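You operate a simulated robot arm through the tools that you are given. There is no shell and no other tool. Be economical: measure what you need, move in short steps, check, and stop when the job is done.

Carry out the task below with a simulated robot arm. There is one attempt and no reset: what you move stays moved.

## Task
Wipe the splash off the cold hob, then close the cooker lid.
Fine: stand the blue saucepan on the brown cupboard, use the green pad and put it back; all knobs stay OFF.
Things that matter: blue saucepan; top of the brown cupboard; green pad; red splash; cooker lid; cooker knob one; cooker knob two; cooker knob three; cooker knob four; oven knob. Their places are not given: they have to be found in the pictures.

It is judged by the outcome, as a careful person would: the job done as asked, and still so three seconds after it is handed in. It fails if anything else is knocked over, pushed out of place, dropped, spilled or broken. Lids that push on must go on centred and level and be pressed home; caps that screw on are set level and turned clockwise until they are tight.

## Robot
A 6-joint arm with a two-finger parallel gripper, fixed in place. Base frame: the origin is at the foot of the arm, x ahead of it, y to its left, z up; the work surface is at about z = 0.85. Lengths are in m, angles in rad, forces in N, time in s.
With the tool pointing down near the work surface it reaches from about 0.1 to 0.84 m from the base axis. Its first joint turns from -2.007 to 2.007 rad. Payload 4.2 kg.
The tool frame sits at the grasp point between the pads (the TCP): z along the fingers, y along the line on which they close. The tips reach 0.023 m beyond it. Largest opening 0.094 m; finger width 0.038, thickness 0.01; the body of the gripper, 0.054 by 0.096 m, starts 0.039 m behind the TCP.
Orientation is that of the tool frame in the base frame, as [roll, pitch, yaw] about the fixed x, y, z axes, in that order (R = Rz(yaw) Ry(pitch) Rx(roll)). With the fingers straight down and closing along the base's y, the tool's x points along the base's -x, its y along +y and its z along -z.

## Interface
- The arm moves only by the tool arm_command. Its argument "commands" is one flat list of numbers, 7 for each row, row after row: the shift along the tool's x, y, z in cm, then the turn, a rotation vector about the tool's x, y, z in rad, then the opening, from 0 (shut) to 1 (fully open). In form: [tx, ty, tz, rx, ry, rz, claw, tx, ty, tz, rx, ry, rz, claw, ...]. A call has 1 to 8 rows; each row shifts and turns the commanded pose from where the row before left it, along the tool's axes as they then stand. Each row takes 0.2 s and may step no farther than 0.05 m and 0.15 rad from the row before; otherwise, or with a gripper value out of range, the whole call is refused. Where a pose cannot be reached the arm comes as near as it can. A force on the tool above 90 N (or 10 N above the force at the start of the call, whichever is more), or a blocked arm, ends the call early, and 0.2 s more pass. The fingers move at their own pace (about 0.108 m/s each) and stop on an object; they squeeze with about 31 N. The grip force told is the motor's: it shows also when the fingers shut on nothing. Time passes only in rows, and 0.2 s behind the last, so rows that do not move let the fingers close. The reply holds the time, the measured pose of the TCP, the force on the tool along the base axes, the opening and the grip force, in the units named above and with some noise.
- Cameras (640 x 400 px; columns grow to the right, rows downward): "scene" is fixed at [0.0504, 0.4993, 1.6035]; the picture's right is [-0.71, -0.70, 0.00], its down [-0.27, 0.28, -0.92] and it looks along [0.65, -0.66, -0.39] (base axes); focal length 214 px, centre (320, 200). "wrist" rides on the gripper at [0.086, 0.016, -0.075] in the tool frame; the picture's right is [-0.18, 0.98, 0.00], its down [-0.58, -0.11, -0.81] and it looks along [-0.79, -0.15, 0.59] (tool axes); focal length 243 px, centre (320, 200).
- get_image(camera): a new picture of that camera. It takes no simulated time.
- move_column(by): slides the trunk up (or, below 0, down) by that many m; the arm rides with it, the base frame stays. It gives what a move gives, with no picture.
- point_at(camera, pixels): there is no depth. For up to 12 entries [column, row, z] of the newest picture of that camera ("zoom" is the newest enlarged one), the place [x, y] in the base frame at which the ray of that pixel passes the height z, good to about 0.002 m. It takes no simulated time.
- inspect(camera, box): a new picture of the part [left, top, right, bottom] of that camera's present view, enlarged. It takes no simulated time.
- hand_in(): hands the job in; it is judged then, once.

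Go step by step. Measure first, check grasps and placings, and put right what went wrong. The budget is 80 turns and 46 pictures, counting those below and the enlarged ones. Unless the task says otherwise, let go and move clear before handing in, and close with one line.

The tools are called by a JSON object that holds its "fn" and its "kwargs". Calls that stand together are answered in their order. arm_command: Moves the arm, as the interface text tells. Its arguments: {"type":"object","properties":{"commands":{"type":"array","items":{"type":"number"}}},"required":["commands"]} The other tools are called the same way: move_column (by) slides the trunk up or down; get_image (camera) takes a picture; point_at (camera, pixels) gives the place at which the rays of pixels pass given heights; inspect (camera, box) takes an enlarged picture of a part of a camera's view; hand_in () hands the job in.

At the start:

```text
time_s: 0.0
eef_pos: [0.4296, 0.0811, 1.6464]
tool_rot: [3.14, 0.001, 3.139]
contact_force: [0.5, 0.2, -0.5]
grip_width: 0.0938
finger_force: 0.1
trunk travel left (down, up): [-0.925, 0.065]
```

scene: 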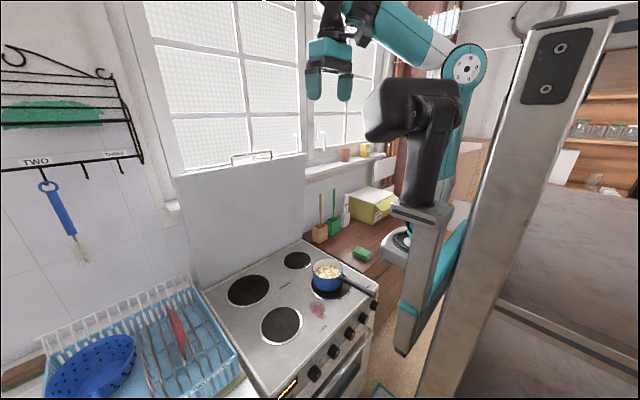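
wrist: 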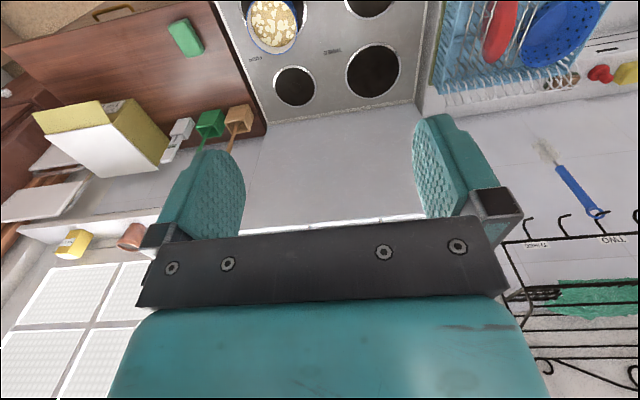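

The scene shows the hob with the blue saucepan (327,272), a red splash (317,310), the green pad (362,254) on the brown top, and the lid standing open behind. I'll enlarge these and measure them.

{"fn": "inspect", "kwargs": {"camera": "scene", "box": [190, 220, 430, 400]}}

{"fn": "point_at", "kwargs": {"camera": "scene", "pixels": [[317, 310, 0.85], [362, 254, 0.87], [327, 272, 0.9], [375, 292, 0.9], [205, 290, 0.85], [300, 242, 0.85], [270, 397, 0.85], [376, 290, 0.85], [330, 297, 0.85], [282, 324, 0.85], [248, 291, 0.85], [298, 260, 0.85]]}}

{"fn": "inspect", "kwargs": {"camera": "wrist", "box": [0, 0, 440, 260]}}

```text
2.22 times, centred on (310, 310) of scene
```

zoom: 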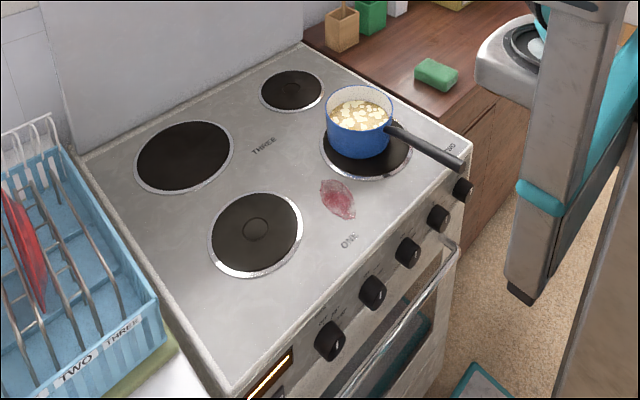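

```text
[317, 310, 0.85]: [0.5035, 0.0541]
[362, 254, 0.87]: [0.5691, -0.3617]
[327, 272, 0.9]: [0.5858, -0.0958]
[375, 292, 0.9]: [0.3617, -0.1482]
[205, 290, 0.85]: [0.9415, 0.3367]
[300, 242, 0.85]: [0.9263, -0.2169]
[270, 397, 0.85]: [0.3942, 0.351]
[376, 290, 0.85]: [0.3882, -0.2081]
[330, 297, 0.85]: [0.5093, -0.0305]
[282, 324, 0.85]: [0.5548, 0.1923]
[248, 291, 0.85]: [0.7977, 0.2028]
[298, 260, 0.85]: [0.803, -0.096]
```

```text
1.45 times, centred on (220, 130) of wrist
```

zoom: 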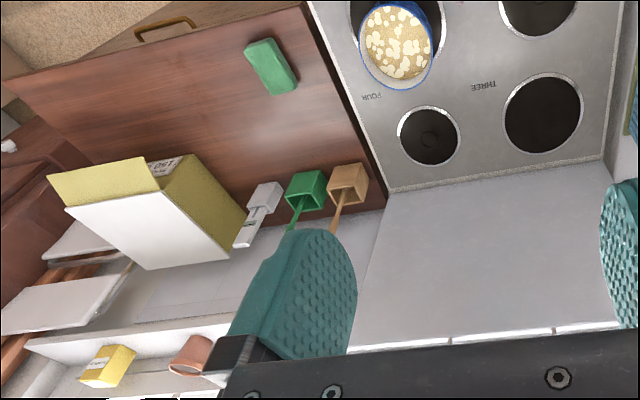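

The hob lies about x 0.39–0.93, y −0.21–0.34; the saucepan's handle points to the front, and the pad sits at about (0.57,−0.36). I'll lower the trunk partway and look again.

{"fn": "move_column", "kwargs": {"by": -0.25}}

{"fn": "get_image", "kwargs": {"camera": "scene"}}

{"fn": "get_image", "kwargs": {"camera": "wrist"}}

```text
time_s: 2.6
eef_pos: [0.4283, 0.0808, 1.3973]
tool_rot: [3.141, -0.001, -3.142]
contact_force: [-0.3, -0.6, 0.2]
grip_width: 0.094
finger_force: 0.0
trunk travel left (down, up): [-0.675, 0.315]
```

```text
41 pictures are left
```

scene: 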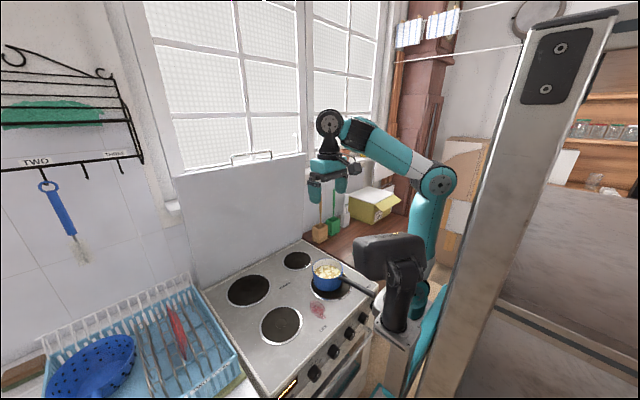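

```text
40 pictures are left
```

wrist: 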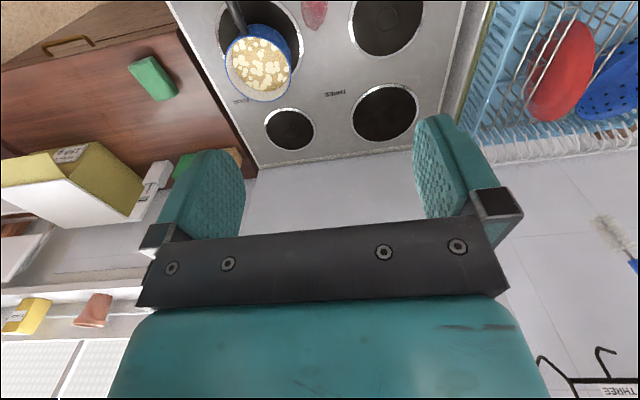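

The carriage moved freely. I'll pull the tool back 25 cm so the wrist camera sees the whole hob front, pan handle and pad.

{"fn": "arm_command", "kwargs": {"commands": [4, 0, 0, 0, 0, 0, 1, 4, 0, 0, 0, 0, 0, 1, 4, 0, 0, 0, 0, 0, 1, 4, 0, 0, 0, 0, 0, 1, 4, 0, 0, 0, 0, 0, 1, 0, 0, 0, 0, 0, 0, 1]}}

{"fn": "get_image", "kwargs": {"camera": "wrist"}}

{"fn": "inspect", "kwargs": {"camera": "scene", "box": [270, 230, 390, 330]}}

```text
time_s: 4.0
eef_pos: [0.2313, 0.0965, 1.4053]
tool_rot: [-3.14, 0.0, 3.139]
contact_force: [0.5, 0.8, -0.6]
grip_width: 0.094
finger_force: 0.1
out of reach, approached as far as the arm can: row 3, 4, 5
trunk travel left (down, up): [-0.675, 0.315]
```

```text
39 pictures are left
```

wrist: 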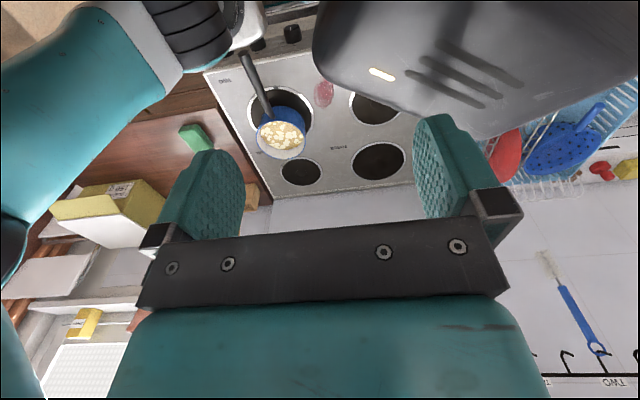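

```text
4.00 times, centred on (330, 280) of scene
```

zoom: 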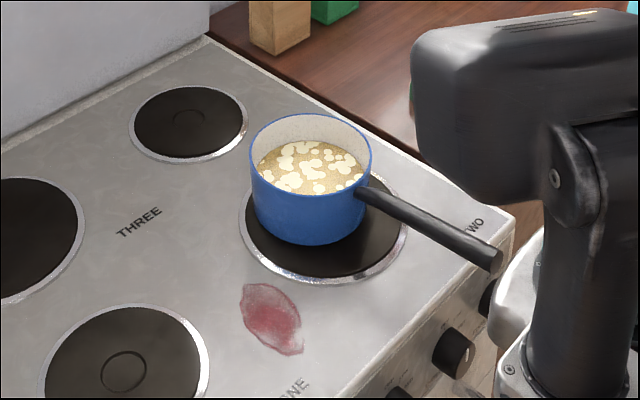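

I'll triangulate the pan rim and handle from both views: wrist handle root (268,113) and tip (245,53), scene zoom root (362,192) and tip (497,260).

{"fn": "point_at", "kwargs": {"camera": "zoom", "pixels": [[311, 153, 0.95], [249, 150, 0.95], [371, 165, 0.95], [364, 192, 0.93], [497, 260, 0.93], [364, 192, 0.96], [497, 260, 0.96], [311, 242, 0.86], [243, 290, 0.86], [303, 350, 0.86], [270, 318, 0.86], [205, 38, 0.86]]}}

{"fn": "point_at", "kwargs": {"camera": "wrist", "pixels": [[281, 140, 0.95], [268, 117, 0.93], [245, 53, 0.93], [268, 117, 0.96], [245, 53, 0.96], [324, 93, 0.86], [324, 93, 0.88], [195, 138, 0.88], [273, 197, 0.86], [204, 73, 0.86], [305, 173, 0.86], [379, 160, 0.86]]}}

{"fn": "point_at", "kwargs": {"camera": "scene", "pixels": [[298, 260, 0.86], [248, 291, 0.86], [282, 324, 0.86], [298, 260, 0.88], [248, 291, 0.88], [282, 324, 0.88]]}}

```text
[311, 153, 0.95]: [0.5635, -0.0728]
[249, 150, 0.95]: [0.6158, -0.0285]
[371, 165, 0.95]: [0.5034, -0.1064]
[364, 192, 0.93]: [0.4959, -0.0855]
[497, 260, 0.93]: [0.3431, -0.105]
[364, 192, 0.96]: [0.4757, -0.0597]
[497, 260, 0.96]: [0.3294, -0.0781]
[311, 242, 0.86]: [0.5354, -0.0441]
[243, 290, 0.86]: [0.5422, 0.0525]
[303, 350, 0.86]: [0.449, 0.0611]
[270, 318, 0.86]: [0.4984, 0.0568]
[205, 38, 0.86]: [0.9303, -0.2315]
```

```text
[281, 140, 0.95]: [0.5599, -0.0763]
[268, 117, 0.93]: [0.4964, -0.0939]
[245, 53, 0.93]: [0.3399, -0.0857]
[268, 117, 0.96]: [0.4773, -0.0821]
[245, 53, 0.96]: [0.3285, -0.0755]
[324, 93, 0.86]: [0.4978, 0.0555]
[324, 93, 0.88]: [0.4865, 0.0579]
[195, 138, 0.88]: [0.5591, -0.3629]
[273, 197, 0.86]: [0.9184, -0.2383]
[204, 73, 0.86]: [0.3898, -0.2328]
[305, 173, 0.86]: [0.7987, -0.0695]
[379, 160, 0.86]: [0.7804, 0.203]
```

```text
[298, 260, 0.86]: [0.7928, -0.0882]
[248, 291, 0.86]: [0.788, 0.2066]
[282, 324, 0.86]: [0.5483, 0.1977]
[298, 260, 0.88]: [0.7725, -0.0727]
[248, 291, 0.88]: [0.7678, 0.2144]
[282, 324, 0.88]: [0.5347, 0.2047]
```

Hob top is z≈0.86, pan centre ≈(0.56,−0.072), rim 0.95, handle from (0.495,−0.09,0.93) to (0.33,−0.077,0.96). Before lowering further I need to understand the black link near (385,255) in the scene.

{"fn": "get_image", "kwargs": {"camera": "scene"}}

```text
37 pictures are left
```

scene: 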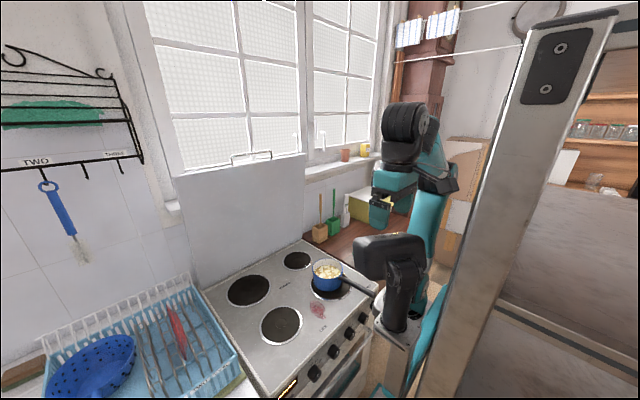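

The black head is fixed on the carriage (about x 0.17–0.27, y 0.1–0.22), clear of the cooker. I'll lower the trunk by 0.25 and then move above the handle for a closer look.

{"fn": "move_column", "kwargs": {"by": -0.25}}

{"fn": "arm_command", "kwargs": {"commands": [-3, -3.5, 0, 0, 0, 0, 1, -3, -3.5, 0, 0, 0, 0, 1, -3, -3.5, 0, 0, 0, 0, 1, -3, -3.5, 0, 0, 0, 0, 1, -3, -3, 0, 0, 0, 0, 1, 0, 0, 0, 0, 0, 0, 1]}}

{"fn": "get_image", "kwargs": {"camera": "wrist"}}

{"fn": "get_image", "kwargs": {"camera": "scene"}}

```text
time_s: 6.6
eef_pos: [0.2314, 0.0956, 1.1558]
tool_rot: [-3.141, 0.001, -3.141]
contact_force: [0.1, 0.3, 0.6]
grip_width: 0.0945
finger_force: 0.0
trunk travel left (down, up): [-0.425, 0.565]
```

```text
time_s: 8.0
eef_pos: [0.4092, -0.0075, 1.1608]
tool_rot: [-3.141, 0.0, -3.14]
contact_force: [0.3, -0.1, -0.3]
grip_width: 0.0939
finger_force: 0.1
out of reach, approached as far as the arm can: row 1, 2, 3, 4
trunk travel left (down, up): [-0.425, 0.565]
```

```text
36 pictures are left
```

wrist: 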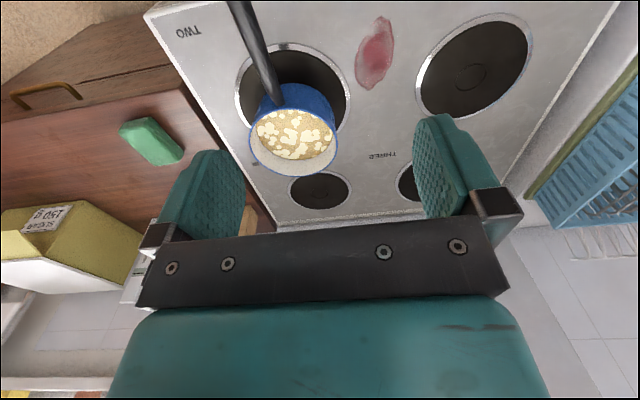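

```text
35 pictures are left
```

scene: 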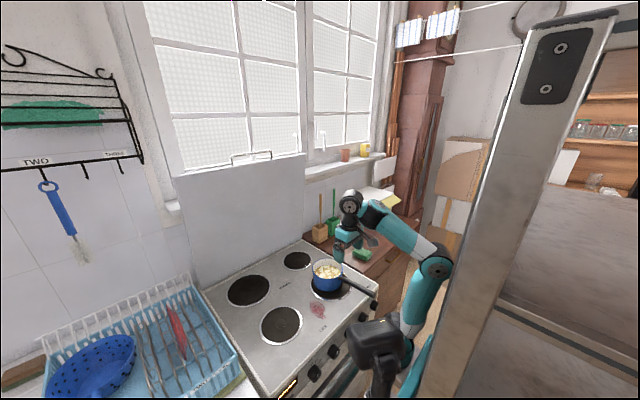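

Reach is good now. I measure the handle (277,100), (257,50), rim, the pad corners and the brown top's edges in this view.

{"fn": "point_at", "kwargs": {"camera": "wrist", "pixels": [[277, 98, 0.935], [258, 50, 0.945], [241, 5, 0.955], [249, 133, 0.95], [337, 143, 0.95], [293, 136, 0.95], [120, 127, 0.87], [155, 164, 0.87], [182, 152, 0.87], [153, 119, 0.87], [180, 87, 0.85], [5, 120, 0.85]]}}

{"fn": "inspect", "kwargs": {"camera": "wrist", "box": [0, 0, 400, 250]}}

{"fn": "inspect", "kwargs": {"camera": "scene", "box": [290, 180, 450, 280]}}

```text
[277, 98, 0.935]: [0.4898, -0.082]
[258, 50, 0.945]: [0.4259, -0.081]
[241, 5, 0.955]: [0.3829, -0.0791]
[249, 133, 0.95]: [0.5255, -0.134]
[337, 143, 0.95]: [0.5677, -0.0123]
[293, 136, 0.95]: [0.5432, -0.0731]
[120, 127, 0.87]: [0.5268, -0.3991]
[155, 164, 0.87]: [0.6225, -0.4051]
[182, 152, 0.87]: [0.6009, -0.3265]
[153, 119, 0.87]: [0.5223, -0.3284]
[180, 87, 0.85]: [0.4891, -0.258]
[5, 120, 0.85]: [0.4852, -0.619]
```

```text
1.60 times, centred on (200, 125) of wrist
```

zoom: 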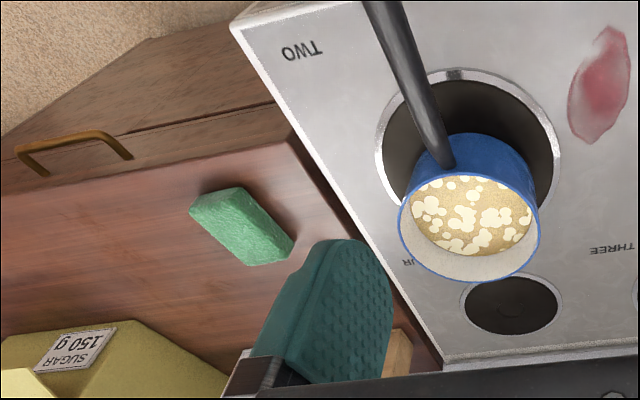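

```text
4.00 times, centred on (370, 230) of scene
```

zoom: 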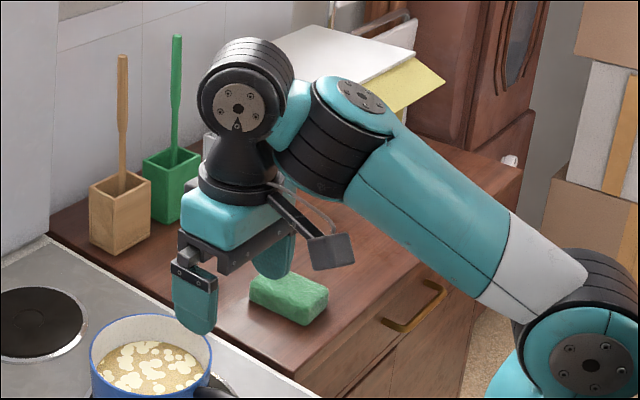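

Handle line is y≈−0.082, z≈0.935 near the pan (TCP target x≈0.466). I move above it first.

{"fn": "arm_command", "kwargs": {"commands": [-1.4, -1.9, 3.5, 0, 0, 0, 0.6, -1.4, -1.9, 3.5, 0, 0, 0, 0.6, -1.4, -1.9, 3.5, 0, 0, 0, 0.6, -1.4, -1.9, 3.5, 0, 0, 0, 0.6, 0, 0, 0, 0, 0, 0, 0.6]}}

{"fn": "inspect", "kwargs": {"camera": "scene", "box": [280, 220, 400, 320]}}

{"fn": "get_image", "kwargs": {"camera": "wrist"}}

```text
time_s: 9.2
eef_pos: [0.475, -0.0814, 1.025]
tool_rot: [3.139, 0.0, 3.141]
contact_force: [0.5, 0.0, 0.7]
grip_width: 0.0564
finger_force: 0.0
out of reach, approached as far as the arm can: row 1, 2
trunk travel left (down, up): [-0.425, 0.565]
```

```text
4.00 times, centred on (340, 270) of scene
```

zoom: 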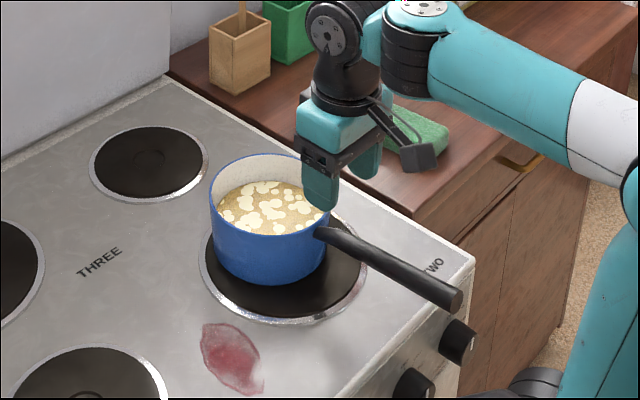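

```text
31 pictures are left
```

wrist: 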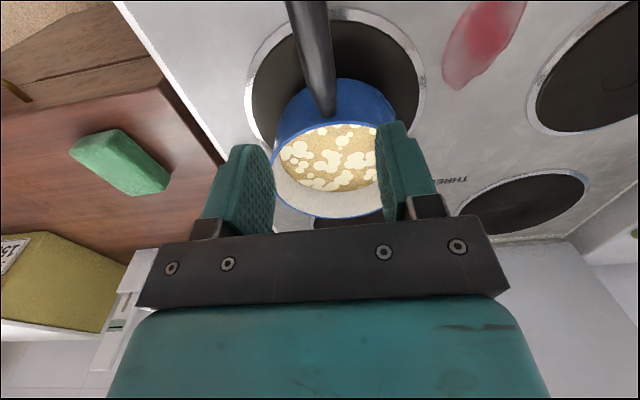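

I check the near rim (328,124), root (328,112) and handle (310,40) in this closer view.

{"fn": "point_at", "kwargs": {"camera": "wrist", "pixels": [[325, 124, 0.95], [328, 110, 0.93], [328, 110, 0.94], [310, 40, 0.945], [272, 175, 0.95], [335, 217, 0.95], [297, 0, 0.955]]}}

```text
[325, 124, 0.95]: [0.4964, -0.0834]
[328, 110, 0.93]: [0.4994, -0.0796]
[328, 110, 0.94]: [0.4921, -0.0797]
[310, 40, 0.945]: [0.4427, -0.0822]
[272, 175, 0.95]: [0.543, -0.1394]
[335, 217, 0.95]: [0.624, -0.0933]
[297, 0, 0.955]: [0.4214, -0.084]
```

Rim's near edge is x≈0.496, handle y≈−0.081. I go down to z≈0.932 at x≈0.471, in steps without closing.

{"fn": "arm_command", "kwargs": {"commands": [0.45, 0, 2.5, 0, 0, 0, 0.6, 0, 0, 2.5, 0, 0, 0, 0.6, 0, 0, 2.3, 0, 0, 0, 0.6, 0, 0, 2.0, 0, 0, 0, 0.6, 0, 0, 0, 0, 0, 0, 0.6]}}

{"fn": "inspect", "kwargs": {"camera": "scene", "box": [280, 220, 400, 320]}}

```text
time_s: 10.4
eef_pos: [0.4702, -0.0807, 0.9328]
tool_rot: [3.141, -0.001, 3.141]
contact_force: [0.0, -0.8, -0.4]
grip_width: 0.0565
finger_force: 0.0
trunk travel left (down, up): [-0.425, 0.565]
```

```text
4.00 times, centred on (340, 270) of scene
```

zoom: 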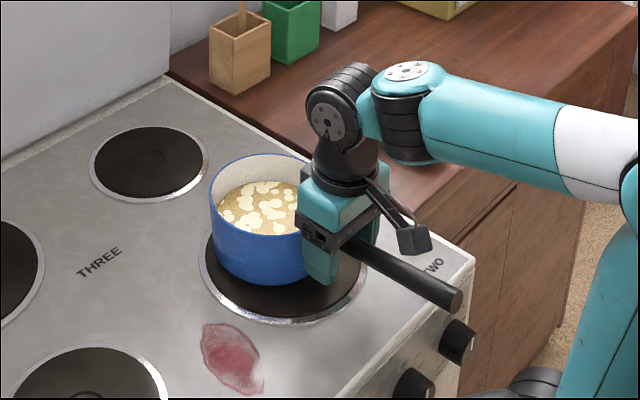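

The fingers straddle the handle next to the wall. I close and lift by 1 cm to test.

{"fn": "arm_command", "kwargs": {"commands": [0, 0, 0, 0, 0, 0, 0, 0, 0, 0, 0, 0, 0, 0, 0, 0, 0, 0, 0, 0, 0, 0, 0, -0.5, 0, 0, 0, 0, 0, 0, -0.5, 0, 0, 0, 0, 0, 0, 0, 0, 0, 0, 0]}}

{"fn": "inspect", "kwargs": {"camera": "scene", "box": [280, 220, 400, 320]}}

```text
time_s: 11.8
eef_pos: [0.4701, -0.0823, 0.9427]
tool_rot: [3.141, -0.001, 3.141]
contact_force: [0.7, 0.1, -4.1]
grip_width: 0.0237
finger_force: 30.3
trunk travel left (down, up): [-0.425, 0.565]
```

```text
4.00 times, centred on (340, 270) of scene
```

zoom: 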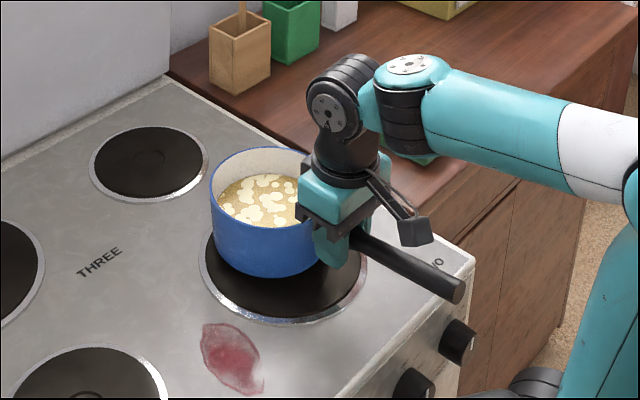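

Held level with about 4 N of weight. Lift on 7 cm while I check where the sugar box stands.

{"fn": "point_at", "kwargs": {"camera": "wrist", "pixels": [[45, 233, 0.85], [122, 262, 0.85], [5, 240, 0.85], [165, 85, 0.85], [5, 143, 0.85], [222, 165, 0.85]]}}

{"fn": "arm_command", "kwargs": {"commands": [0, 0, -1.5, 0, 0, 0, 0, 0, 0, -2, 0, 0, 0, 0, 0, 0, -2, 0, 0, 0, 0, 0, 0, -1.5, 0, 0, 0, 0, 0, 0, 0, 0, 0, 0, 0]}}

{"fn": "get_image", "kwargs": {"camera": "scene"}}

```text
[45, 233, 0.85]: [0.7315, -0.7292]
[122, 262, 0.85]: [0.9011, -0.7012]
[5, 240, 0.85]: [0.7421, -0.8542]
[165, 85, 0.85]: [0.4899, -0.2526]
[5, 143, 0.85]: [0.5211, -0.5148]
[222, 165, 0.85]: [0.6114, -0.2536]
```

```text
time_s: 13.0
eef_pos: [0.4699, -0.0825, 1.012]
tool_rot: [-3.141, 0.0, 3.14]
contact_force: [-0.1, 0.2, -2.7]
grip_width: 0.0233
finger_force: 30.9
trunk travel left (down, up): [-0.425, 0.565]
```

```text
28 pictures are left
```

scene: 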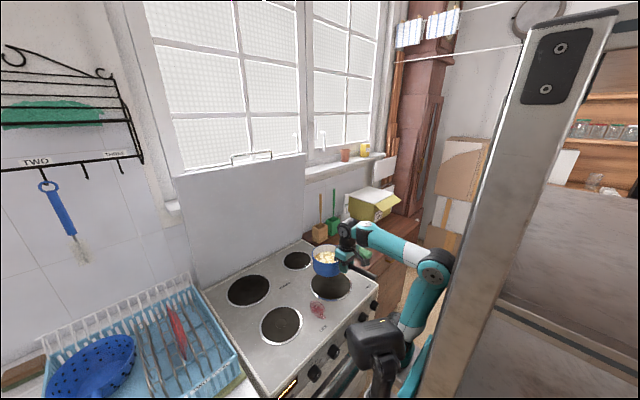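

Weight is steady at ~3–4 N. I carry the pan toward y≈−0.51 at this height, clearing the pad.

{"fn": "arm_command", "kwargs": {"commands": [-0.3, -1.5, 0, 0, 0, 0, 0, -0.3, -3, 0, 0, 0, 0, 0, -0.3, -3, 0, 0, 0, 0, 0, -0.3, -3, 0, 0, 0, 0, 0, -0.3, -3, 0, 0, 0, 0, 0, -0.3, -3, 0, 0, 0, 0, 0, -0.3, -3, 0, 0, 0, 0, 0, -0.3, -3, 0, 0, 0, 0, 0]}}

{"fn": "arm_command", "kwargs": {"commands": [-0.3, -3, 0, 0, 0, 0, 0, -0.3, -3, 0, 0, 0, 0, 0, -0.3, -3, 0, 0, 0, 0, 0, -0.3, -3, 0, 0, 0, 0, 0, -0.3, -3, 0, 0, 0, 0, 0, -0.3, -3, 0, 0, 0, 0, 0, -0.3, -2.2, 0, 0, 0, 0, 0, 0, 0, 0, 0, 0, 0, 0]}}

{"fn": "inspect", "kwargs": {"camera": "scene", "box": [300, 180, 460, 280]}}

{"fn": "get_image", "kwargs": {"camera": "wrist"}}

```text
time_s: 14.8
eef_pos: [0.4918, -0.3077, 1.0117]
tool_rot: [-3.138, 0.0, 3.141]
contact_force: [-0.5, -0.5, -4.3]
grip_width: 0.0235
finger_force: 30.5
trunk travel left (down, up): [-0.425, 0.565]
```

```text
time_s: 16.6
eef_pos: [0.5145, -0.508, 1.0123]
tool_rot: [3.14, -0.002, -3.141]
contact_force: [-1.0, -0.7, -3.5]
grip_width: 0.0234
finger_force: 30.8
trunk travel left (down, up): [-0.425, 0.565]
```

```text
4.00 times, centred on (380, 230) of scene
```

zoom: 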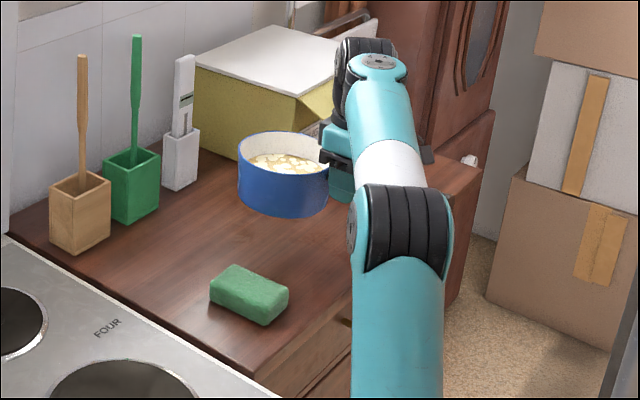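

```text
26 pictures are left
```

wrist: 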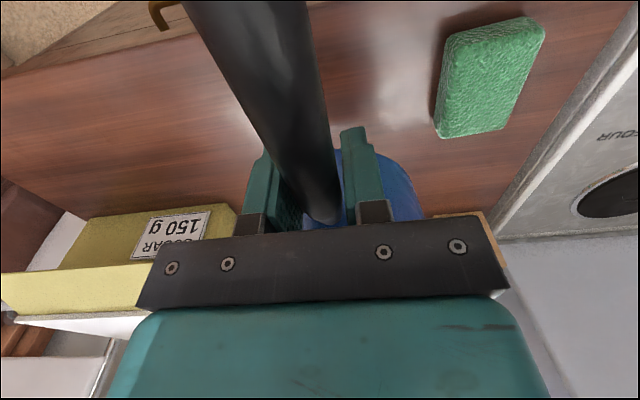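

Pan hangs level; I check clearance from the sugar box base (100,218),(232,205), and the pad corners.

{"fn": "point_at", "kwargs": {"camera": "wrist", "pixels": [[100, 217, 0.85], [232, 205, 0.85], [443, 40, 0.885], [545, 18, 0.885], [507, 130, 0.885], [437, 138, 0.885], [300, 10, 0.85], [40, 75, 0.85], [443, 40, 0.87], [545, 18, 0.87], [507, 130, 0.87], [437, 138, 0.87]]}}

```text
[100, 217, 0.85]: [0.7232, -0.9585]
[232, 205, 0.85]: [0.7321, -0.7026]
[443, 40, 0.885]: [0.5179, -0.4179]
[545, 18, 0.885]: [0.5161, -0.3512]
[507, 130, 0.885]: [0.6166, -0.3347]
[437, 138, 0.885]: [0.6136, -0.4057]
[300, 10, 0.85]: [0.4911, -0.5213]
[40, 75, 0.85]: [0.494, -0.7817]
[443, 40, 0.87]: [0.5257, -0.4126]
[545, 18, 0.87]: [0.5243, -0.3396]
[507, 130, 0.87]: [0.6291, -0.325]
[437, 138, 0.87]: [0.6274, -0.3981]
```

Clear all round; I shift 2.5 cm further from the pad and lower to just above the expected contact height (TCP ≈0.928).

{"fn": "arm_command", "kwargs": {"commands": [0, -2.5, 0, 0, 0, 0, 0, 0, 0, 2, 0, 0, 0, 0, 0, 0, 2, 0, 0, 0, 0, 0, 0, 2, 0, 0, 0, 0, 0, 0, 1.5, 0, 0, 0, 0, 0, 0, 0.8, 0, 0, 0, 0, 0, 0, 0, 0, 0, 0, 0]}}

{"fn": "inspect", "kwargs": {"camera": "scene", "box": [300, 180, 460, 280]}}

```text
time_s: 18.2
eef_pos: [0.5144, -0.5347, 0.93]
tool_rot: [-3.141, 0.0, -3.141]
contact_force: [-0.1, -0.3, -4.1]
grip_width: 0.0236
finger_force: 30.6
trunk travel left (down, up): [-0.425, 0.565]
```

```text
4.00 times, centred on (380, 230) of scene
```

zoom: 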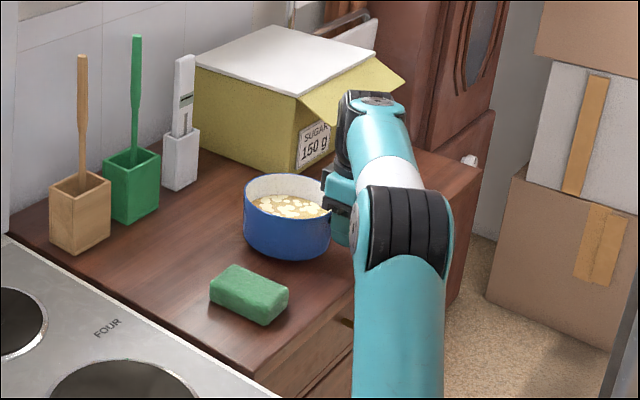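

Still hanging (−4 N). I feel down in 2 mm steps for contact.

{"fn": "arm_command", "kwargs": {"commands": [0, 0, 0.2, 0, 0, 0, 0, 0, 0, 0.2, 0, 0, 0, 0, 0, 0, 0.2, 0, 0, 0, 0, 0, 0, 0, 0, 0, 0, 0]}}

```text
time_s: 19.2
eef_pos: [0.5141, -0.5339, 0.9236]
tool_rot: [-3.141, -0.001, 3.141]
contact_force: [-0.2, 0.0, -2.4]
grip_width: 0.0236
finger_force: 31.0
trunk travel left (down, up): [-0.425, 0.565]
```

{"fn": "arm_command", "kwargs": {"commands": [0, 0, 0.15, 0, 0, 0, 0, 0, 0, 0, 0, 0, 0, 0]}}

{"fn": "arm_command", "kwargs": {"commands": [0, 0, 0.1, 0, 0, 0, 0, 0, 0, 0, 0, 0, 0, 0]}}

```text
time_s: 19.8
eef_pos: [0.5141, -0.5327, 0.9219]
tool_rot: [3.141, 0.0, 3.141]
contact_force: [-0.2, 0.4, -3.8]
grip_width: 0.0236
finger_force: 30.7
trunk travel left (down, up): [-0.425, 0.565]
```

```text
time_s: 20.4
eef_pos: [0.5144, -0.5335, 0.9204]
tool_rot: [3.142, -0.001, -3.141]
contact_force: [-0.8, 0.5, -4.4]
grip_width: 0.0236
finger_force: 30.4
trunk travel left (down, up): [-0.425, 0.565]
```

Not touching yet; I keep feeling down.

{"fn": "arm_command", "kwargs": {"commands": [0, 0, 0.2, 0, 0, 0, 0, 0, 0, 0, 0, 0, 0, 0]}}

{"fn": "arm_command", "kwargs": {"commands": [0, 0, 0.2, 0, 0, 0, 0, 0, 0, 0, 0, 0, 0, 0]}}

{"fn": "inspect", "kwargs": {"camera": "scene", "box": [340, 210, 400, 250]}}

```text
time_s: 21.0
eef_pos: [0.514, -0.5335, 0.919]
tool_rot: [-3.141, -0.002, -3.14]
contact_force: [0.1, 0.6, -3.1]
grip_width: 0.0235
finger_force: 31.2
trunk travel left (down, up): [-0.425, 0.565]
```

```text
time_s: 21.6
eef_pos: [0.5138, -0.5337, 0.918]
tool_rot: [-3.141, 0.001, -3.141]
contact_force: [0.5, -0.4, -4.4]
grip_width: 0.0236
finger_force: 31.1
trunk travel left (down, up): [-0.425, 0.565]
```

```text
10.00 times, centred on (370, 230) of scene
```

zoom: 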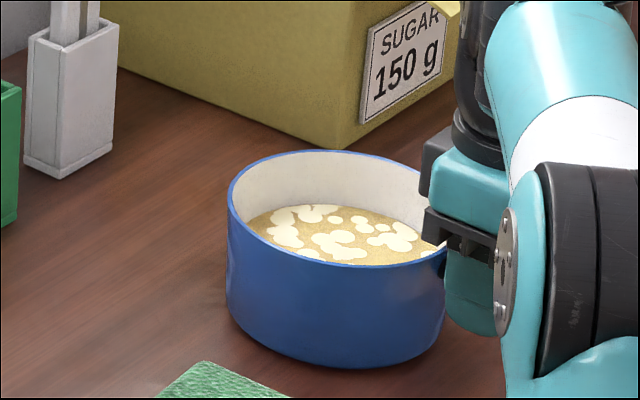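

No clear contact yet; I continue with small steps, the force guard will show the touch.

{"fn": "arm_command", "kwargs": {"commands": [0, 0, 0.2, 0, 0, 0, 0, 0, 0, 0, 0, 0, 0, 0, 0, 0, 0.2, 0, 0, 0, 0, 0, 0, 0, 0, 0, 0, 0]}}

{"fn": "arm_command", "kwargs": {"commands": [0, 0, 0.2, 0, 0, 0, 0, 0, 0, 0, 0, 0, 0, 0, 0, 0, 0.2, 0, 0, 0, 0, 0, 0, 0, 0, 0, 0, 0]}}

```text
time_s: 22.6
eef_pos: [0.514, -0.5343, 0.9148]
tool_rot: [-3.138, 0.001, 3.141]
contact_force: [0.2, -1.1, 8.1]
grip_width: 0.0234
finger_force: 31.0
trunk travel left (down, up): [-0.425, 0.565]
```

```text
time_s: 23.6
eef_pos: [0.5135, -0.5338, 0.9098]
tool_rot: [-3.14, -0.001, 3.141]
contact_force: [-9.8, 0.4, 18.6]
grip_width: 0.0235
finger_force: 31.2
trunk travel left (down, up): [-0.425, 0.565]
```

Contact came at TCP ≈0.915; the last steps pressed a little too far, so I raise 5 mm back and read.

{"fn": "arm_command", "kwargs": {"commands": [0, 0, -0.25, 0, 0, 0, 0, 0, 0, -0.2, 0, 0, 0, 0, 0, 0, 0, 0, 0, 0, 0]}}

{"fn": "inspect", "kwargs": {"camera": "scene", "box": [340, 210, 400, 250]}}

```text
time_s: 24.4
eef_pos: [0.514, -0.5337, 0.9128]
tool_rot: [3.141, -0.002, -3.141]
contact_force: [0.2, 0.4, -3.5]
grip_width: 0.0237
finger_force: 31.4
trunk travel left (down, up): [-0.425, 0.565]
```

```text
10.00 times, centred on (370, 230) of scene
```

zoom: 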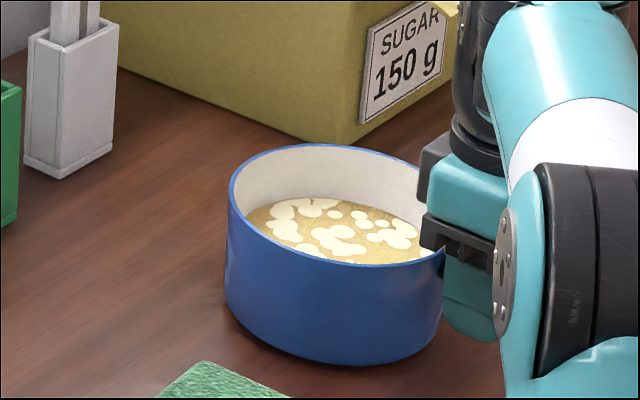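

The pan rotated slightly in the grip (far side a few mm up). I lower 1 mm and release gently; it will settle flat.

{"fn": "arm_command", "kwargs": {"commands": [0, 0, 0.15, 0, 0, 0, 0, 0, 0, 0, 0, 0, 0, 0]}}

```text
time_s: 25.0
eef_pos: [0.5147, -0.533, 0.9122]
tool_rot: [3.141, 0.0, 3.14]
contact_force: [-0.6, 0.3, -3.6]
grip_width: 0.0235
finger_force: 31.1
trunk travel left (down, up): [-0.425, 0.565]
```

{"fn": "arm_command", "kwargs": {"commands": [0, 0, 0.12, 0, 0, 0, 0, 0, 0, 0, 0, 0, 0, 0]}}

```text
time_s: 25.6
eef_pos: [0.5143, -0.5339, 0.9107]
tool_rot: [-3.141, 0.001, 3.14]
contact_force: [-0.1, -0.7, -4.6]
grip_width: 0.0238
finger_force: 30.6
trunk travel left (down, up): [-0.425, 0.565]
```

{"fn": "arm_command", "kwargs": {"commands": [0, 0, 0.1, 0, 0, 0, 0, 0, 0, 0, 0, 0, 0, 0]}}

{"fn": "arm_command", "kwargs": {"commands": [0, 0, 0.08, 0, 0, 0, 0, 0, 0, 0, 0, 0, 0, 0]}}

```text
time_s: 26.2
eef_pos: [0.5153, -0.5342, 0.9097]
tool_rot: [-3.14, 0.002, -3.142]
contact_force: [0.3, -0.4, -2.3]
grip_width: 0.0235
finger_force: 31.0
trunk travel left (down, up): [-0.425, 0.565]
```

```text
time_s: 26.8
eef_pos: [0.5129, -0.5335, 0.9112]
tool_rot: [-3.139, 0.001, -3.141]
contact_force: [0.5, 1.0, 1.6]
grip_width: 0.0236
finger_force: 31.2
trunk travel left (down, up): [-0.425, 0.565]
```

Force is now about zero, so the base touches. I release gently with small opening steps.

{"fn": "arm_command", "kwargs": {"commands": [0, 0, 0, 0, 0, 0, 0.26, 0, 0, 0, 0, 0, 0, 0.3, 0, 0, 0, 0, 0, 0, 0.5, 0, 0, 0, 0, 0, 0, 0.6, 0, 0, 0, 0, 0, 0, 0.6]}}

{"fn": "inspect", "kwargs": {"camera": "scene", "box": [340, 210, 400, 250]}}

```text
time_s: 28.0
eef_pos: [0.5145, -0.5339, 0.9088]
tool_rot: [-3.141, -0.001, -3.141]
contact_force: [-0.1, 0.5, 0.0]
grip_width: 0.0563
finger_force: 0.0
trunk travel left (down, up): [-0.425, 0.565]
```

```text
10.00 times, centred on (370, 230) of scene
```

zoom: 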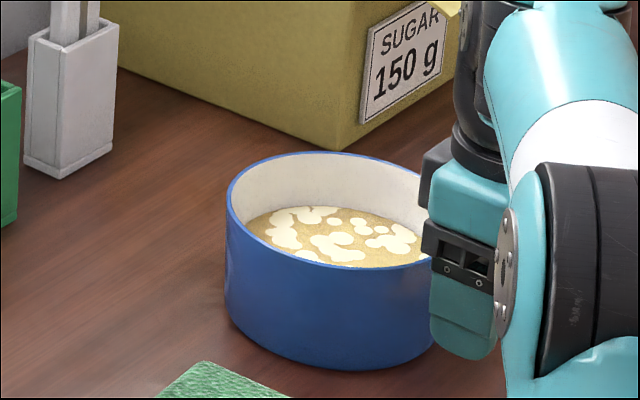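

The pan stands level and released. I rise straight up, then move over to view the pad.

{"fn": "arm_command", "kwargs": {"commands": [0, 0, -3, 0, 0, 0, 0.8, 0, 0, -4, 0, 0, 0, 1, 0, 0, -4, 0, 0, 0, 1, 0.5, 4, 0, 0, 0, 0, 1, 0.5, 4, 0, 0, 0, 0, 1, 0, 4, 0, 0, 0, 0, 1, 0, 4, 0, 0, 0, 0, 1, 0, 0, 0, 0, 0, 0, 1]}}

{"fn": "get_image", "kwargs": {"camera": "wrist"}}

{"fn": "inspect", "kwargs": {"camera": "scene", "box": [320, 210, 400, 270]}}

```text
time_s: 29.8
eef_pos: [0.5036, -0.3737, 1.0177]
tool_rot: [3.14, -0.001, 3.141]
contact_force: [0.2, 0.6, 0.1]
grip_width: 0.094
finger_force: 0.2
trunk travel left (down, up): [-0.425, 0.565]
```

```text
21 pictures are left
```

wrist: 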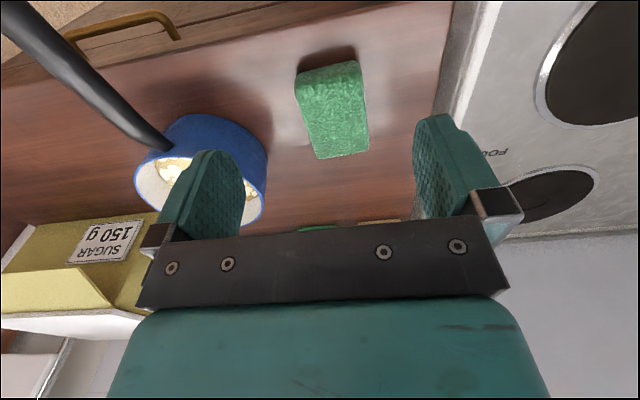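

```text
6.67 times, centred on (360, 240) of scene
```

zoom: 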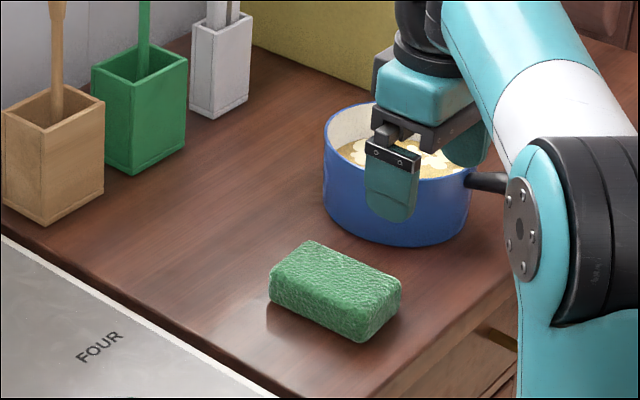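

I triangulate the pad's top corners from both views: wrist (297,82),(358,63),(369,152),(319,159); zoom (270,275),(310,242),(401,283),(360,318).

{"fn": "point_at", "kwargs": {"camera": "wrist", "pixels": [[297, 82, 0.875], [358, 63, 0.875], [369, 152, 0.875], [319, 159, 0.875], [297, 82, 0.865], [358, 63, 0.865], [369, 152, 0.865], [319, 159, 0.865]]}}

{"fn": "point_at", "kwargs": {"camera": "zoom", "pixels": [[270, 275, 0.875], [310, 242, 0.875], [401, 283, 0.875], [360, 318, 0.875], [270, 275, 0.865], [310, 242, 0.865], [401, 283, 0.865], [360, 318, 0.865], [365, 342, 0.845], [398, 312, 0.845]]}}

```text
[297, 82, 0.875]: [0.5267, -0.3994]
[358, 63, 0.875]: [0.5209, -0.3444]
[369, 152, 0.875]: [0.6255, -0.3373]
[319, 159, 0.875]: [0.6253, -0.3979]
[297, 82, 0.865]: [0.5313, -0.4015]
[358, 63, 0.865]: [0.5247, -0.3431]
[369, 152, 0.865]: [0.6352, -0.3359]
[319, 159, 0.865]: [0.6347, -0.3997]
```

```text
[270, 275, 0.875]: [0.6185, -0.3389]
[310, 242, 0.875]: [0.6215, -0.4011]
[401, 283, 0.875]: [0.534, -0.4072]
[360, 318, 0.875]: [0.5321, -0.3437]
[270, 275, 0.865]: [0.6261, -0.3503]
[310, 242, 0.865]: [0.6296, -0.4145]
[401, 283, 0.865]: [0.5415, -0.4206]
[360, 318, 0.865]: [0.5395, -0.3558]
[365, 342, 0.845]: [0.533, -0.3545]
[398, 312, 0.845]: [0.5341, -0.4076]
```

Pad: centre (0.576,−0.371), about 0.095×0.06, top 0.876, bottom ≈0.844, lying along x. I move over it and descend to TCP 0.877.

{"fn": "arm_command", "kwargs": {"commands": [-3.6, 0.15, 0, 0, 0, 0, 1, -3.6, 0.12, 0, 0, 0, 0, 1, 0, 0, 4, 0, 0, 0, 1, 0, 0, 4, 0, 0, 0, 1, 0, 0, 4, 0, 0, 0, 1, 0, 0, 2.0, 0, 0, 0, 1, 0, 0, 0, 0, 0, 0, 1]}}

{"fn": "inspect", "kwargs": {"camera": "scene", "box": [320, 210, 400, 270]}}

```text
time_s: 31.4
eef_pos: [0.5754, -0.3702, 0.8787]
tool_rot: [-3.14, 0.0, -3.14]
contact_force: [0.2, -0.3, 0.8]
grip_width: 0.094
finger_force: 0.0
trunk travel left (down, up): [-0.425, 0.565]
```

```text
6.67 times, centred on (360, 240) of scene
```

zoom: 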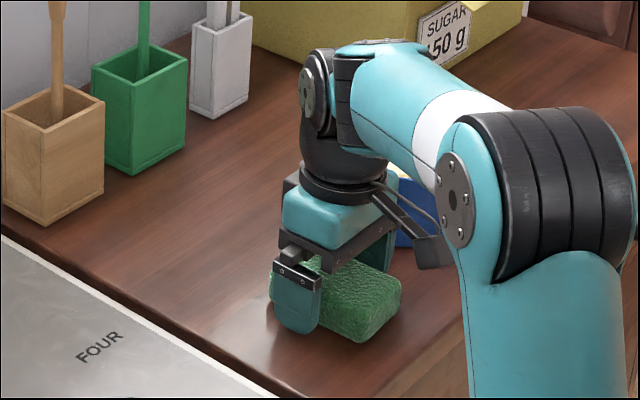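

Fingers straddle the pad. I close and lift 10 cm.

{"fn": "arm_command", "kwargs": {"commands": [0, 0, 0, 0, 0, 0, 0, 0, 0, 0, 0, 0, 0, 0, 0, 0, 0, 0, 0, 0, 0, 0, 0, -3, 0, 0, 0, 0, 0, 0, -4, 0, 0, 0, 0, 0, 0, -3, 0, 0, 0, 0, 0, 0, 0, 0, 0, 0, 0]}}

{"fn": "get_image", "kwargs": {"camera": "scene"}}

```text
time_s: 33.0
eef_pos: [0.5769, -0.3703, 0.9786]
tool_rot: [3.142, 0.0, -3.142]
contact_force: [-0.2, -0.2, 0.4]
grip_width: 0.065
finger_force: 31.2
trunk travel left (down, up): [-0.425, 0.565]
```

```text
18 pictures are left
```

scene: 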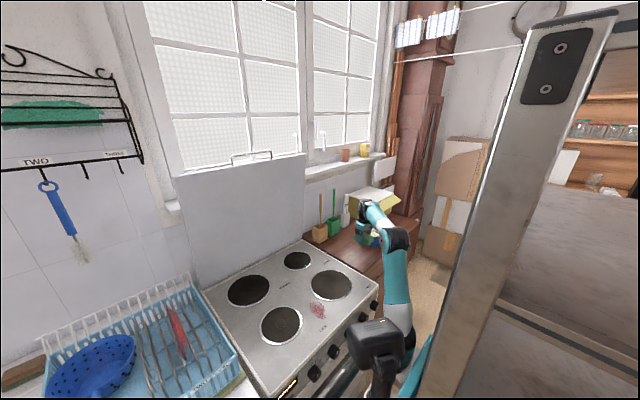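

Pad held (width 0.065). I carry it above the splash's near side at (0.495, 0.01).

{"fn": "arm_command", "kwargs": {"commands": [1, 4.7, 0, 0, 0, 0, 0, 1, 4.7, 0, 0, 0, 0, 0, 1, 4.7, 0, 0, 0, 0, 0, 1, 4.7, 0, 0, 0, 0, 0, 1, 4.7, 0, 0, 0, 0, 0, 1, 4.7, 0, 0, 0, 0, 0, 1, 4.7, 0, 0, 0, 0, 0, 1, 4.7, 0, 0, 0, 0, 0]}}

{"fn": "arm_command", "kwargs": {"commands": [0, 0, 3, 0, 0, 0, 0, 0, 0, 3, 0, 0, 0, 0, 0, 0, 1.5, 0, 0, 0, 0, 0, 0, 0, 0, 0, 0, 0]}}

{"fn": "inspect", "kwargs": {"camera": "scene", "box": [280, 250, 360, 330]}}

```text
time_s: 34.8
eef_pos: [0.4958, 0.0051, 0.9794]
tool_rot: [-3.141, 0.0, 3.14]
contact_force: [0.3, 0.6, 0.1]
grip_width: 0.0645
finger_force: 30.4
trunk travel left (down, up): [-0.425, 0.565]
```

```text
time_s: 35.8
eef_pos: [0.4976, 0.0041, 0.9035]
tool_rot: [-3.141, -0.001, 3.141]
contact_force: [0.4, -0.3, -0.2]
grip_width: 0.0647
finger_force: 30.7
trunk travel left (down, up): [-0.425, 0.565]
```

```text
5.00 times, centred on (320, 290) of scene
```

zoom: 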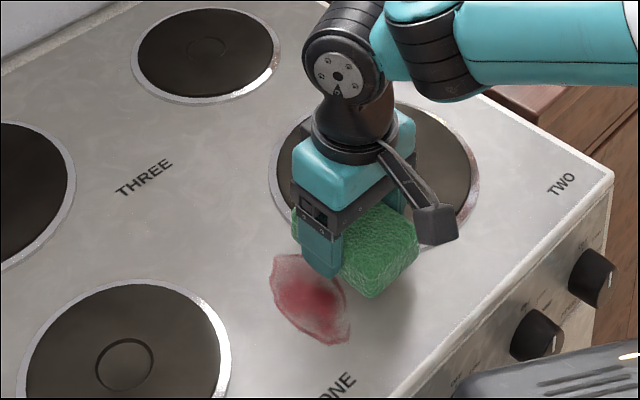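

The pad is just above the hob beside the splash. I shift off the ring by 2.5 cm and go down until contact.

{"fn": "arm_command", "kwargs": {"commands": [0, 2.5, 0, 0, 0, 0, 0, 0, 0, 0.4, 0, 0, 0, 0, 0, 0, 0.3, 0, 0, 0, 0, 0, 0, 0.2, 0, 0, 0, 0, 0, 0, 0, 0, 0, 0, 0]}}

```text
time_s: 37.0
eef_pos: [0.4973, 0.0305, 0.8962]
tool_rot: [-3.141, 0.003, 3.142]
contact_force: [-0.7, 0.9, 22.9]
grip_width: 0.064
finger_force: 31.0
trunk travel left (down, up): [-0.425, 0.565]
```

Contact at 23 N; I ease slightly and wipe back and forth across the splash.

{"fn": "arm_command", "kwargs": {"commands": [0, 0, -0.1, 0, 0, 0, 0, 0, 2, 0, 0, 0, 0, 0, 0, 2, 0, 0, 0, 0, 0, 0, 2, 0, 0, 0, 0, 0, 1.5, 0, 0, 0, 0, 0, 0, 0, -2, 0, 0, 0, 0, 0, 0, -2, 0, 0, 0, 0, 0, 0, -2, 0, 0, 0, 0, 0]}}

{"fn": "arm_command", "kwargs": {"commands": [-2.5, 0, 0, 0, 0, 0, 0, 0, 2, 0, 0, 0, 0, 0, 0, 2, 0, 0, 0, 0, 0, 0, 2, 0, 0, 0, 0, 0, 1.5, 0, 0, 0, 0, 0, 0, 0, -2, 0, 0, 0, 0, 0, 0, -2, 0, 0, 0, 0, 0, 0, -2, 0, 0, 0, 0, 0]}}

{"fn": "arm_command", "kwargs": {"commands": [0, 0, -3, 0, 0, 0, 0, 0, -3, -3, 0, 0, 0, 0, 0, -3, -1, 0, 0, 0, 0, 0, 0, 0, 0, 0, 0, 0]}}

{"fn": "inspect", "kwargs": {"camera": "scene", "box": [280, 250, 360, 330]}}

```text
time_s: 38.8
eef_pos: [0.4827, 0.031, 0.8957]
tool_rot: [-3.141, 0.0, -3.141]
contact_force: [0.1, 0.6, 2.3]
grip_width: 0.064
finger_force: 30.6
trunk travel left (down, up): [-0.425, 0.565]
```

```text
time_s: 40.6
eef_pos: [0.4912, 0.0305, 0.8964]
tool_rot: [3.141, 0.0, -3.141]
contact_force: [-0.8, 0.9, 1.8]
grip_width: 0.0642
finger_force: 31.0
trunk travel left (down, up): [-0.425, 0.565]
```

```text
time_s: 41.6
eef_pos: [0.4928, -0.0304, 0.9665]
tool_rot: [3.14, -0.001, 3.14]
contact_force: [0.7, -0.4, -1.1]
grip_width: 0.0643
finger_force: 31.0
trunk travel left (down, up): [-0.425, 0.565]
```

```text
5.00 times, centred on (320, 290) of scene
```

zoom: 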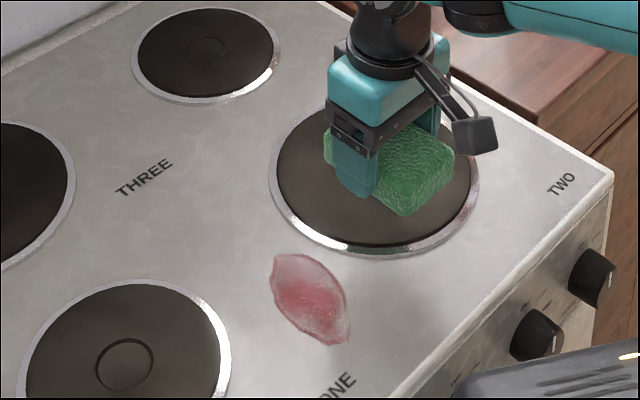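

The splash is fainter but still there — pressure had fallen to 2 N. I go back, press harder and make slower, more passes.

{"fn": "arm_command", "kwargs": {"commands": [0, 3, 2, 0, 0, 0, 0, 0, 3, 2, 0, 0, 0, 0, -0.6, 0, 2, 0, 0, 0, 0, 0, 0, 1.1, 0, 0, 0, 0, 0, 0, 0.3, 0, 0, 0, 0, 0, 0, 0, 0, 0, 0, 0]}}

```text
time_s: 43.0
eef_pos: [0.4976, 0.0312, 0.8937]
tool_rot: [3.138, 0.005, -3.141]
contact_force: [-3.6, 4.3, 34.3]
grip_width: 0.0643
finger_force: 31.7
trunk travel left (down, up): [-0.425, 0.565]
```

{"fn": "arm_command", "kwargs": {"commands": [0, 1.5, 0, 0, 0, 0, 0, 0, 1.5, 0, 0, 0, 0, 0, 0, 1.5, 0, 0, 0, 0, 0, 0, 1.5, 0, 0, 0, 0, 0, 0, -1.5, 0.05, 0, 0, 0, 0, 0, -1.5, 0, 0, 0, 0, 0, 0, -1.5, 0, 0, 0, 0, 0, 0, -1.5, 0, 0, 0, 0, 0]}}

{"fn": "arm_command", "kwargs": {"commands": [-1, 1.5, 0.1, 0, 0, 0, 0, 0, 1.5, 0, 0, 0, 0, 0, 0, 1.5, 0, 0, 0, 0, 0, 0, 1.5, 0, 0, 0, 0, 0, 0, -1.5, 0.1, 0, 0, 0, 0, 0, -1.5, 0, 0, 0, 0, 0, 0, -1.5, 0, 0, 0, 0, 0, 0, -1.5, 0, 0, 0, 0, 0]}}

{"fn": "arm_command", "kwargs": {"commands": [2, 1.5, 0.1, 0, 0, 0, 0, 0, 1.5, 0, 0, 0, 0, 0, 0, 1.5, 0, 0, 0, 0, 0, 0, 1.5, 0, 0, 0, 0, 0, 0, -1.5, 0, 0, 0, 0, 0, 0, -1.5, 0, 0, 0, 0, 0, 0, -1.5, 0, 0, 0, 0, 0, 0, -1.5, 0, 0, 0, 0, 0]}}

{"fn": "arm_command", "kwargs": {"commands": [-1, 0, -3, 0, 0, 0, 0, 0, -3, -3, 0, 0, 0, 0, 0, -3, -1, 0, 0, 0, 0, 0, 0, 0, 0, 0, 0, 0]}}

{"fn": "inspect", "kwargs": {"camera": "scene", "box": [280, 250, 360, 330]}}

```text
time_s: 44.8
eef_pos: [0.4963, 0.0386, 0.8915]
tool_rot: [3.125, 0.005, -3.103]
contact_force: [-7.1, 25.7, 4.8]
grip_width: 0.0646
finger_force: 31.4
trunk travel left (down, up): [-0.425, 0.565]
stopped in row 8: the force on the tool passed its limit (the readings are from after the stop); the commanded pose is now the measured one
```

```text
time_s: 46.6
eef_pos: [0.5059, 0.0466, 0.8895]
tool_rot: [3.121, 0.007, -3.083]
contact_force: [-15.2, 80.9, -5.8]
grip_width: 0.064
finger_force: 31.8
trunk travel left (down, up): [-0.425, 0.565]
```

```text
time_s: 48.4
eef_pos: [0.4873, 0.0389, 0.8879]
tool_rot: [3.128, 0.002, -3.106]
contact_force: [-2.0, 10.7, 2.2]
grip_width: 0.0639
finger_force: 30.1
trunk travel left (down, up): [-0.425, 0.565]
```

```text
time_s: 49.4
eef_pos: [0.5003, -0.0241, 0.9582]
tool_rot: [3.13, 0.002, -3.111]
contact_force: [-1.4, 0.3, 0.4]
grip_width: 0.0642
finger_force: 31.2
trunk travel left (down, up): [-0.425, 0.565]
```

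```text
5.00 times, centred on (320, 290) of scene
```

zoom: 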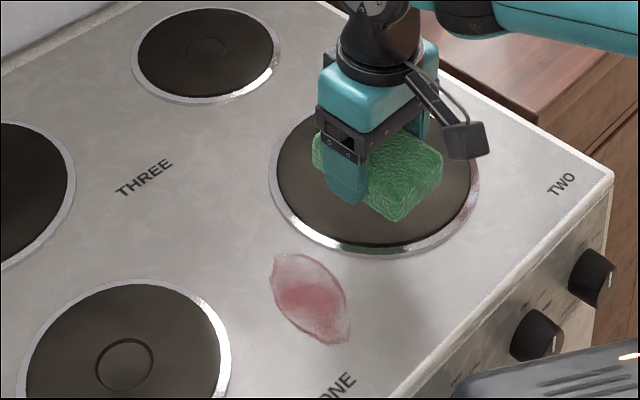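

The press caught on something sideways (81 N in y, probably the raised ring of plate two), and the pad slid up ~7 mm in the grip. I'll straighten the tool, set the pad on the splash at y≈0.06, regrip higher, and press more gently.

{"fn": "arm_command", "kwargs": {"commands": [0, 3, 2, 0.011, 0, 0.03, 0, 0, 3, 2, 0, 0, 0, 0, 0, 2.5, 1.5, 0, 0, 0, 0, 0, 0, 1.1, 0, 0, 0, 0, 0, 0, 0, 0, 0, 0, 0]}}

```text
time_s: 50.6
eef_pos: [0.498, 0.0619, 0.891]
tool_rot: [3.14, 0.0, -3.141]
contact_force: [-0.3, 0.1, -0.3]
grip_width: 0.0639
finger_force: 31.0
trunk travel left (down, up): [-0.425, 0.565]
```

{"fn": "arm_command", "kwargs": {"commands": [0, 0, 0.1, 0, 0, 0, 0, 0, 0, 0.1, 0, 0, 0, 0, 0, 0, 0, 0, 0, 0, 0]}}

```text
time_s: 51.4
eef_pos: [0.4979, 0.0619, 0.8896]
tool_rot: [3.139, 0.001, 3.142]
contact_force: [0.3, 1.2, 0.1]
grip_width: 0.064
finger_force: 31.6
trunk travel left (down, up): [-0.425, 0.565]
```

{"fn": "arm_command", "kwargs": {"commands": [0, 0, 0.1, 0, 0, 0, 0, 0, 0, 0.1, 0, 0, 0, 0, 0, 0, 0, 0, 0, 0, 0]}}

```text
time_s: 52.2
eef_pos: [0.4988, 0.0623, 0.8889]
tool_rot: [3.141, 0.003, 3.141]
contact_force: [0.8, 0.2, 6.0]
grip_width: 0.0641
finger_force: 30.4
trunk travel left (down, up): [-0.425, 0.565]
```

Contact at 0.888. I open, rise 7 mm and regrip.

{"fn": "arm_command", "kwargs": {"commands": [0, 0, 0, 0, 0, 0, 0.85, 0, 0, 0, 0, 0, 0, 0.85, 0, 0, -0.75, 0, 0, 0, 0.85, 0, 0, 0, 0, 0, 0, 0, 0, 0, 0, 0, 0, 0, 0, 0, 0, 0, 0, 0, 0, 0]}}

{"fn": "arm_command", "kwargs": {"commands": [0, 0, 0.1, 0, 0, 0, 0, 0, 0, 0, 0, 0, 0, 0]}}

```text
time_s: 53.6
eef_pos: [0.4983, 0.0627, 0.896]
tool_rot: [3.14, 0.0, 3.141]
contact_force: [-0.3, 0.0, -0.3]
grip_width: 0.0638
finger_force: 31.0
trunk travel left (down, up): [-0.425, 0.565]
```

```text
time_s: 54.2
eef_pos: [0.4972, 0.0628, 0.8944]
tool_rot: [3.14, 0.003, 3.14]
contact_force: [-0.8, -0.9, 8.5]
grip_width: 0.064
finger_force: 31.0
trunk travel left (down, up): [-0.425, 0.565]
```

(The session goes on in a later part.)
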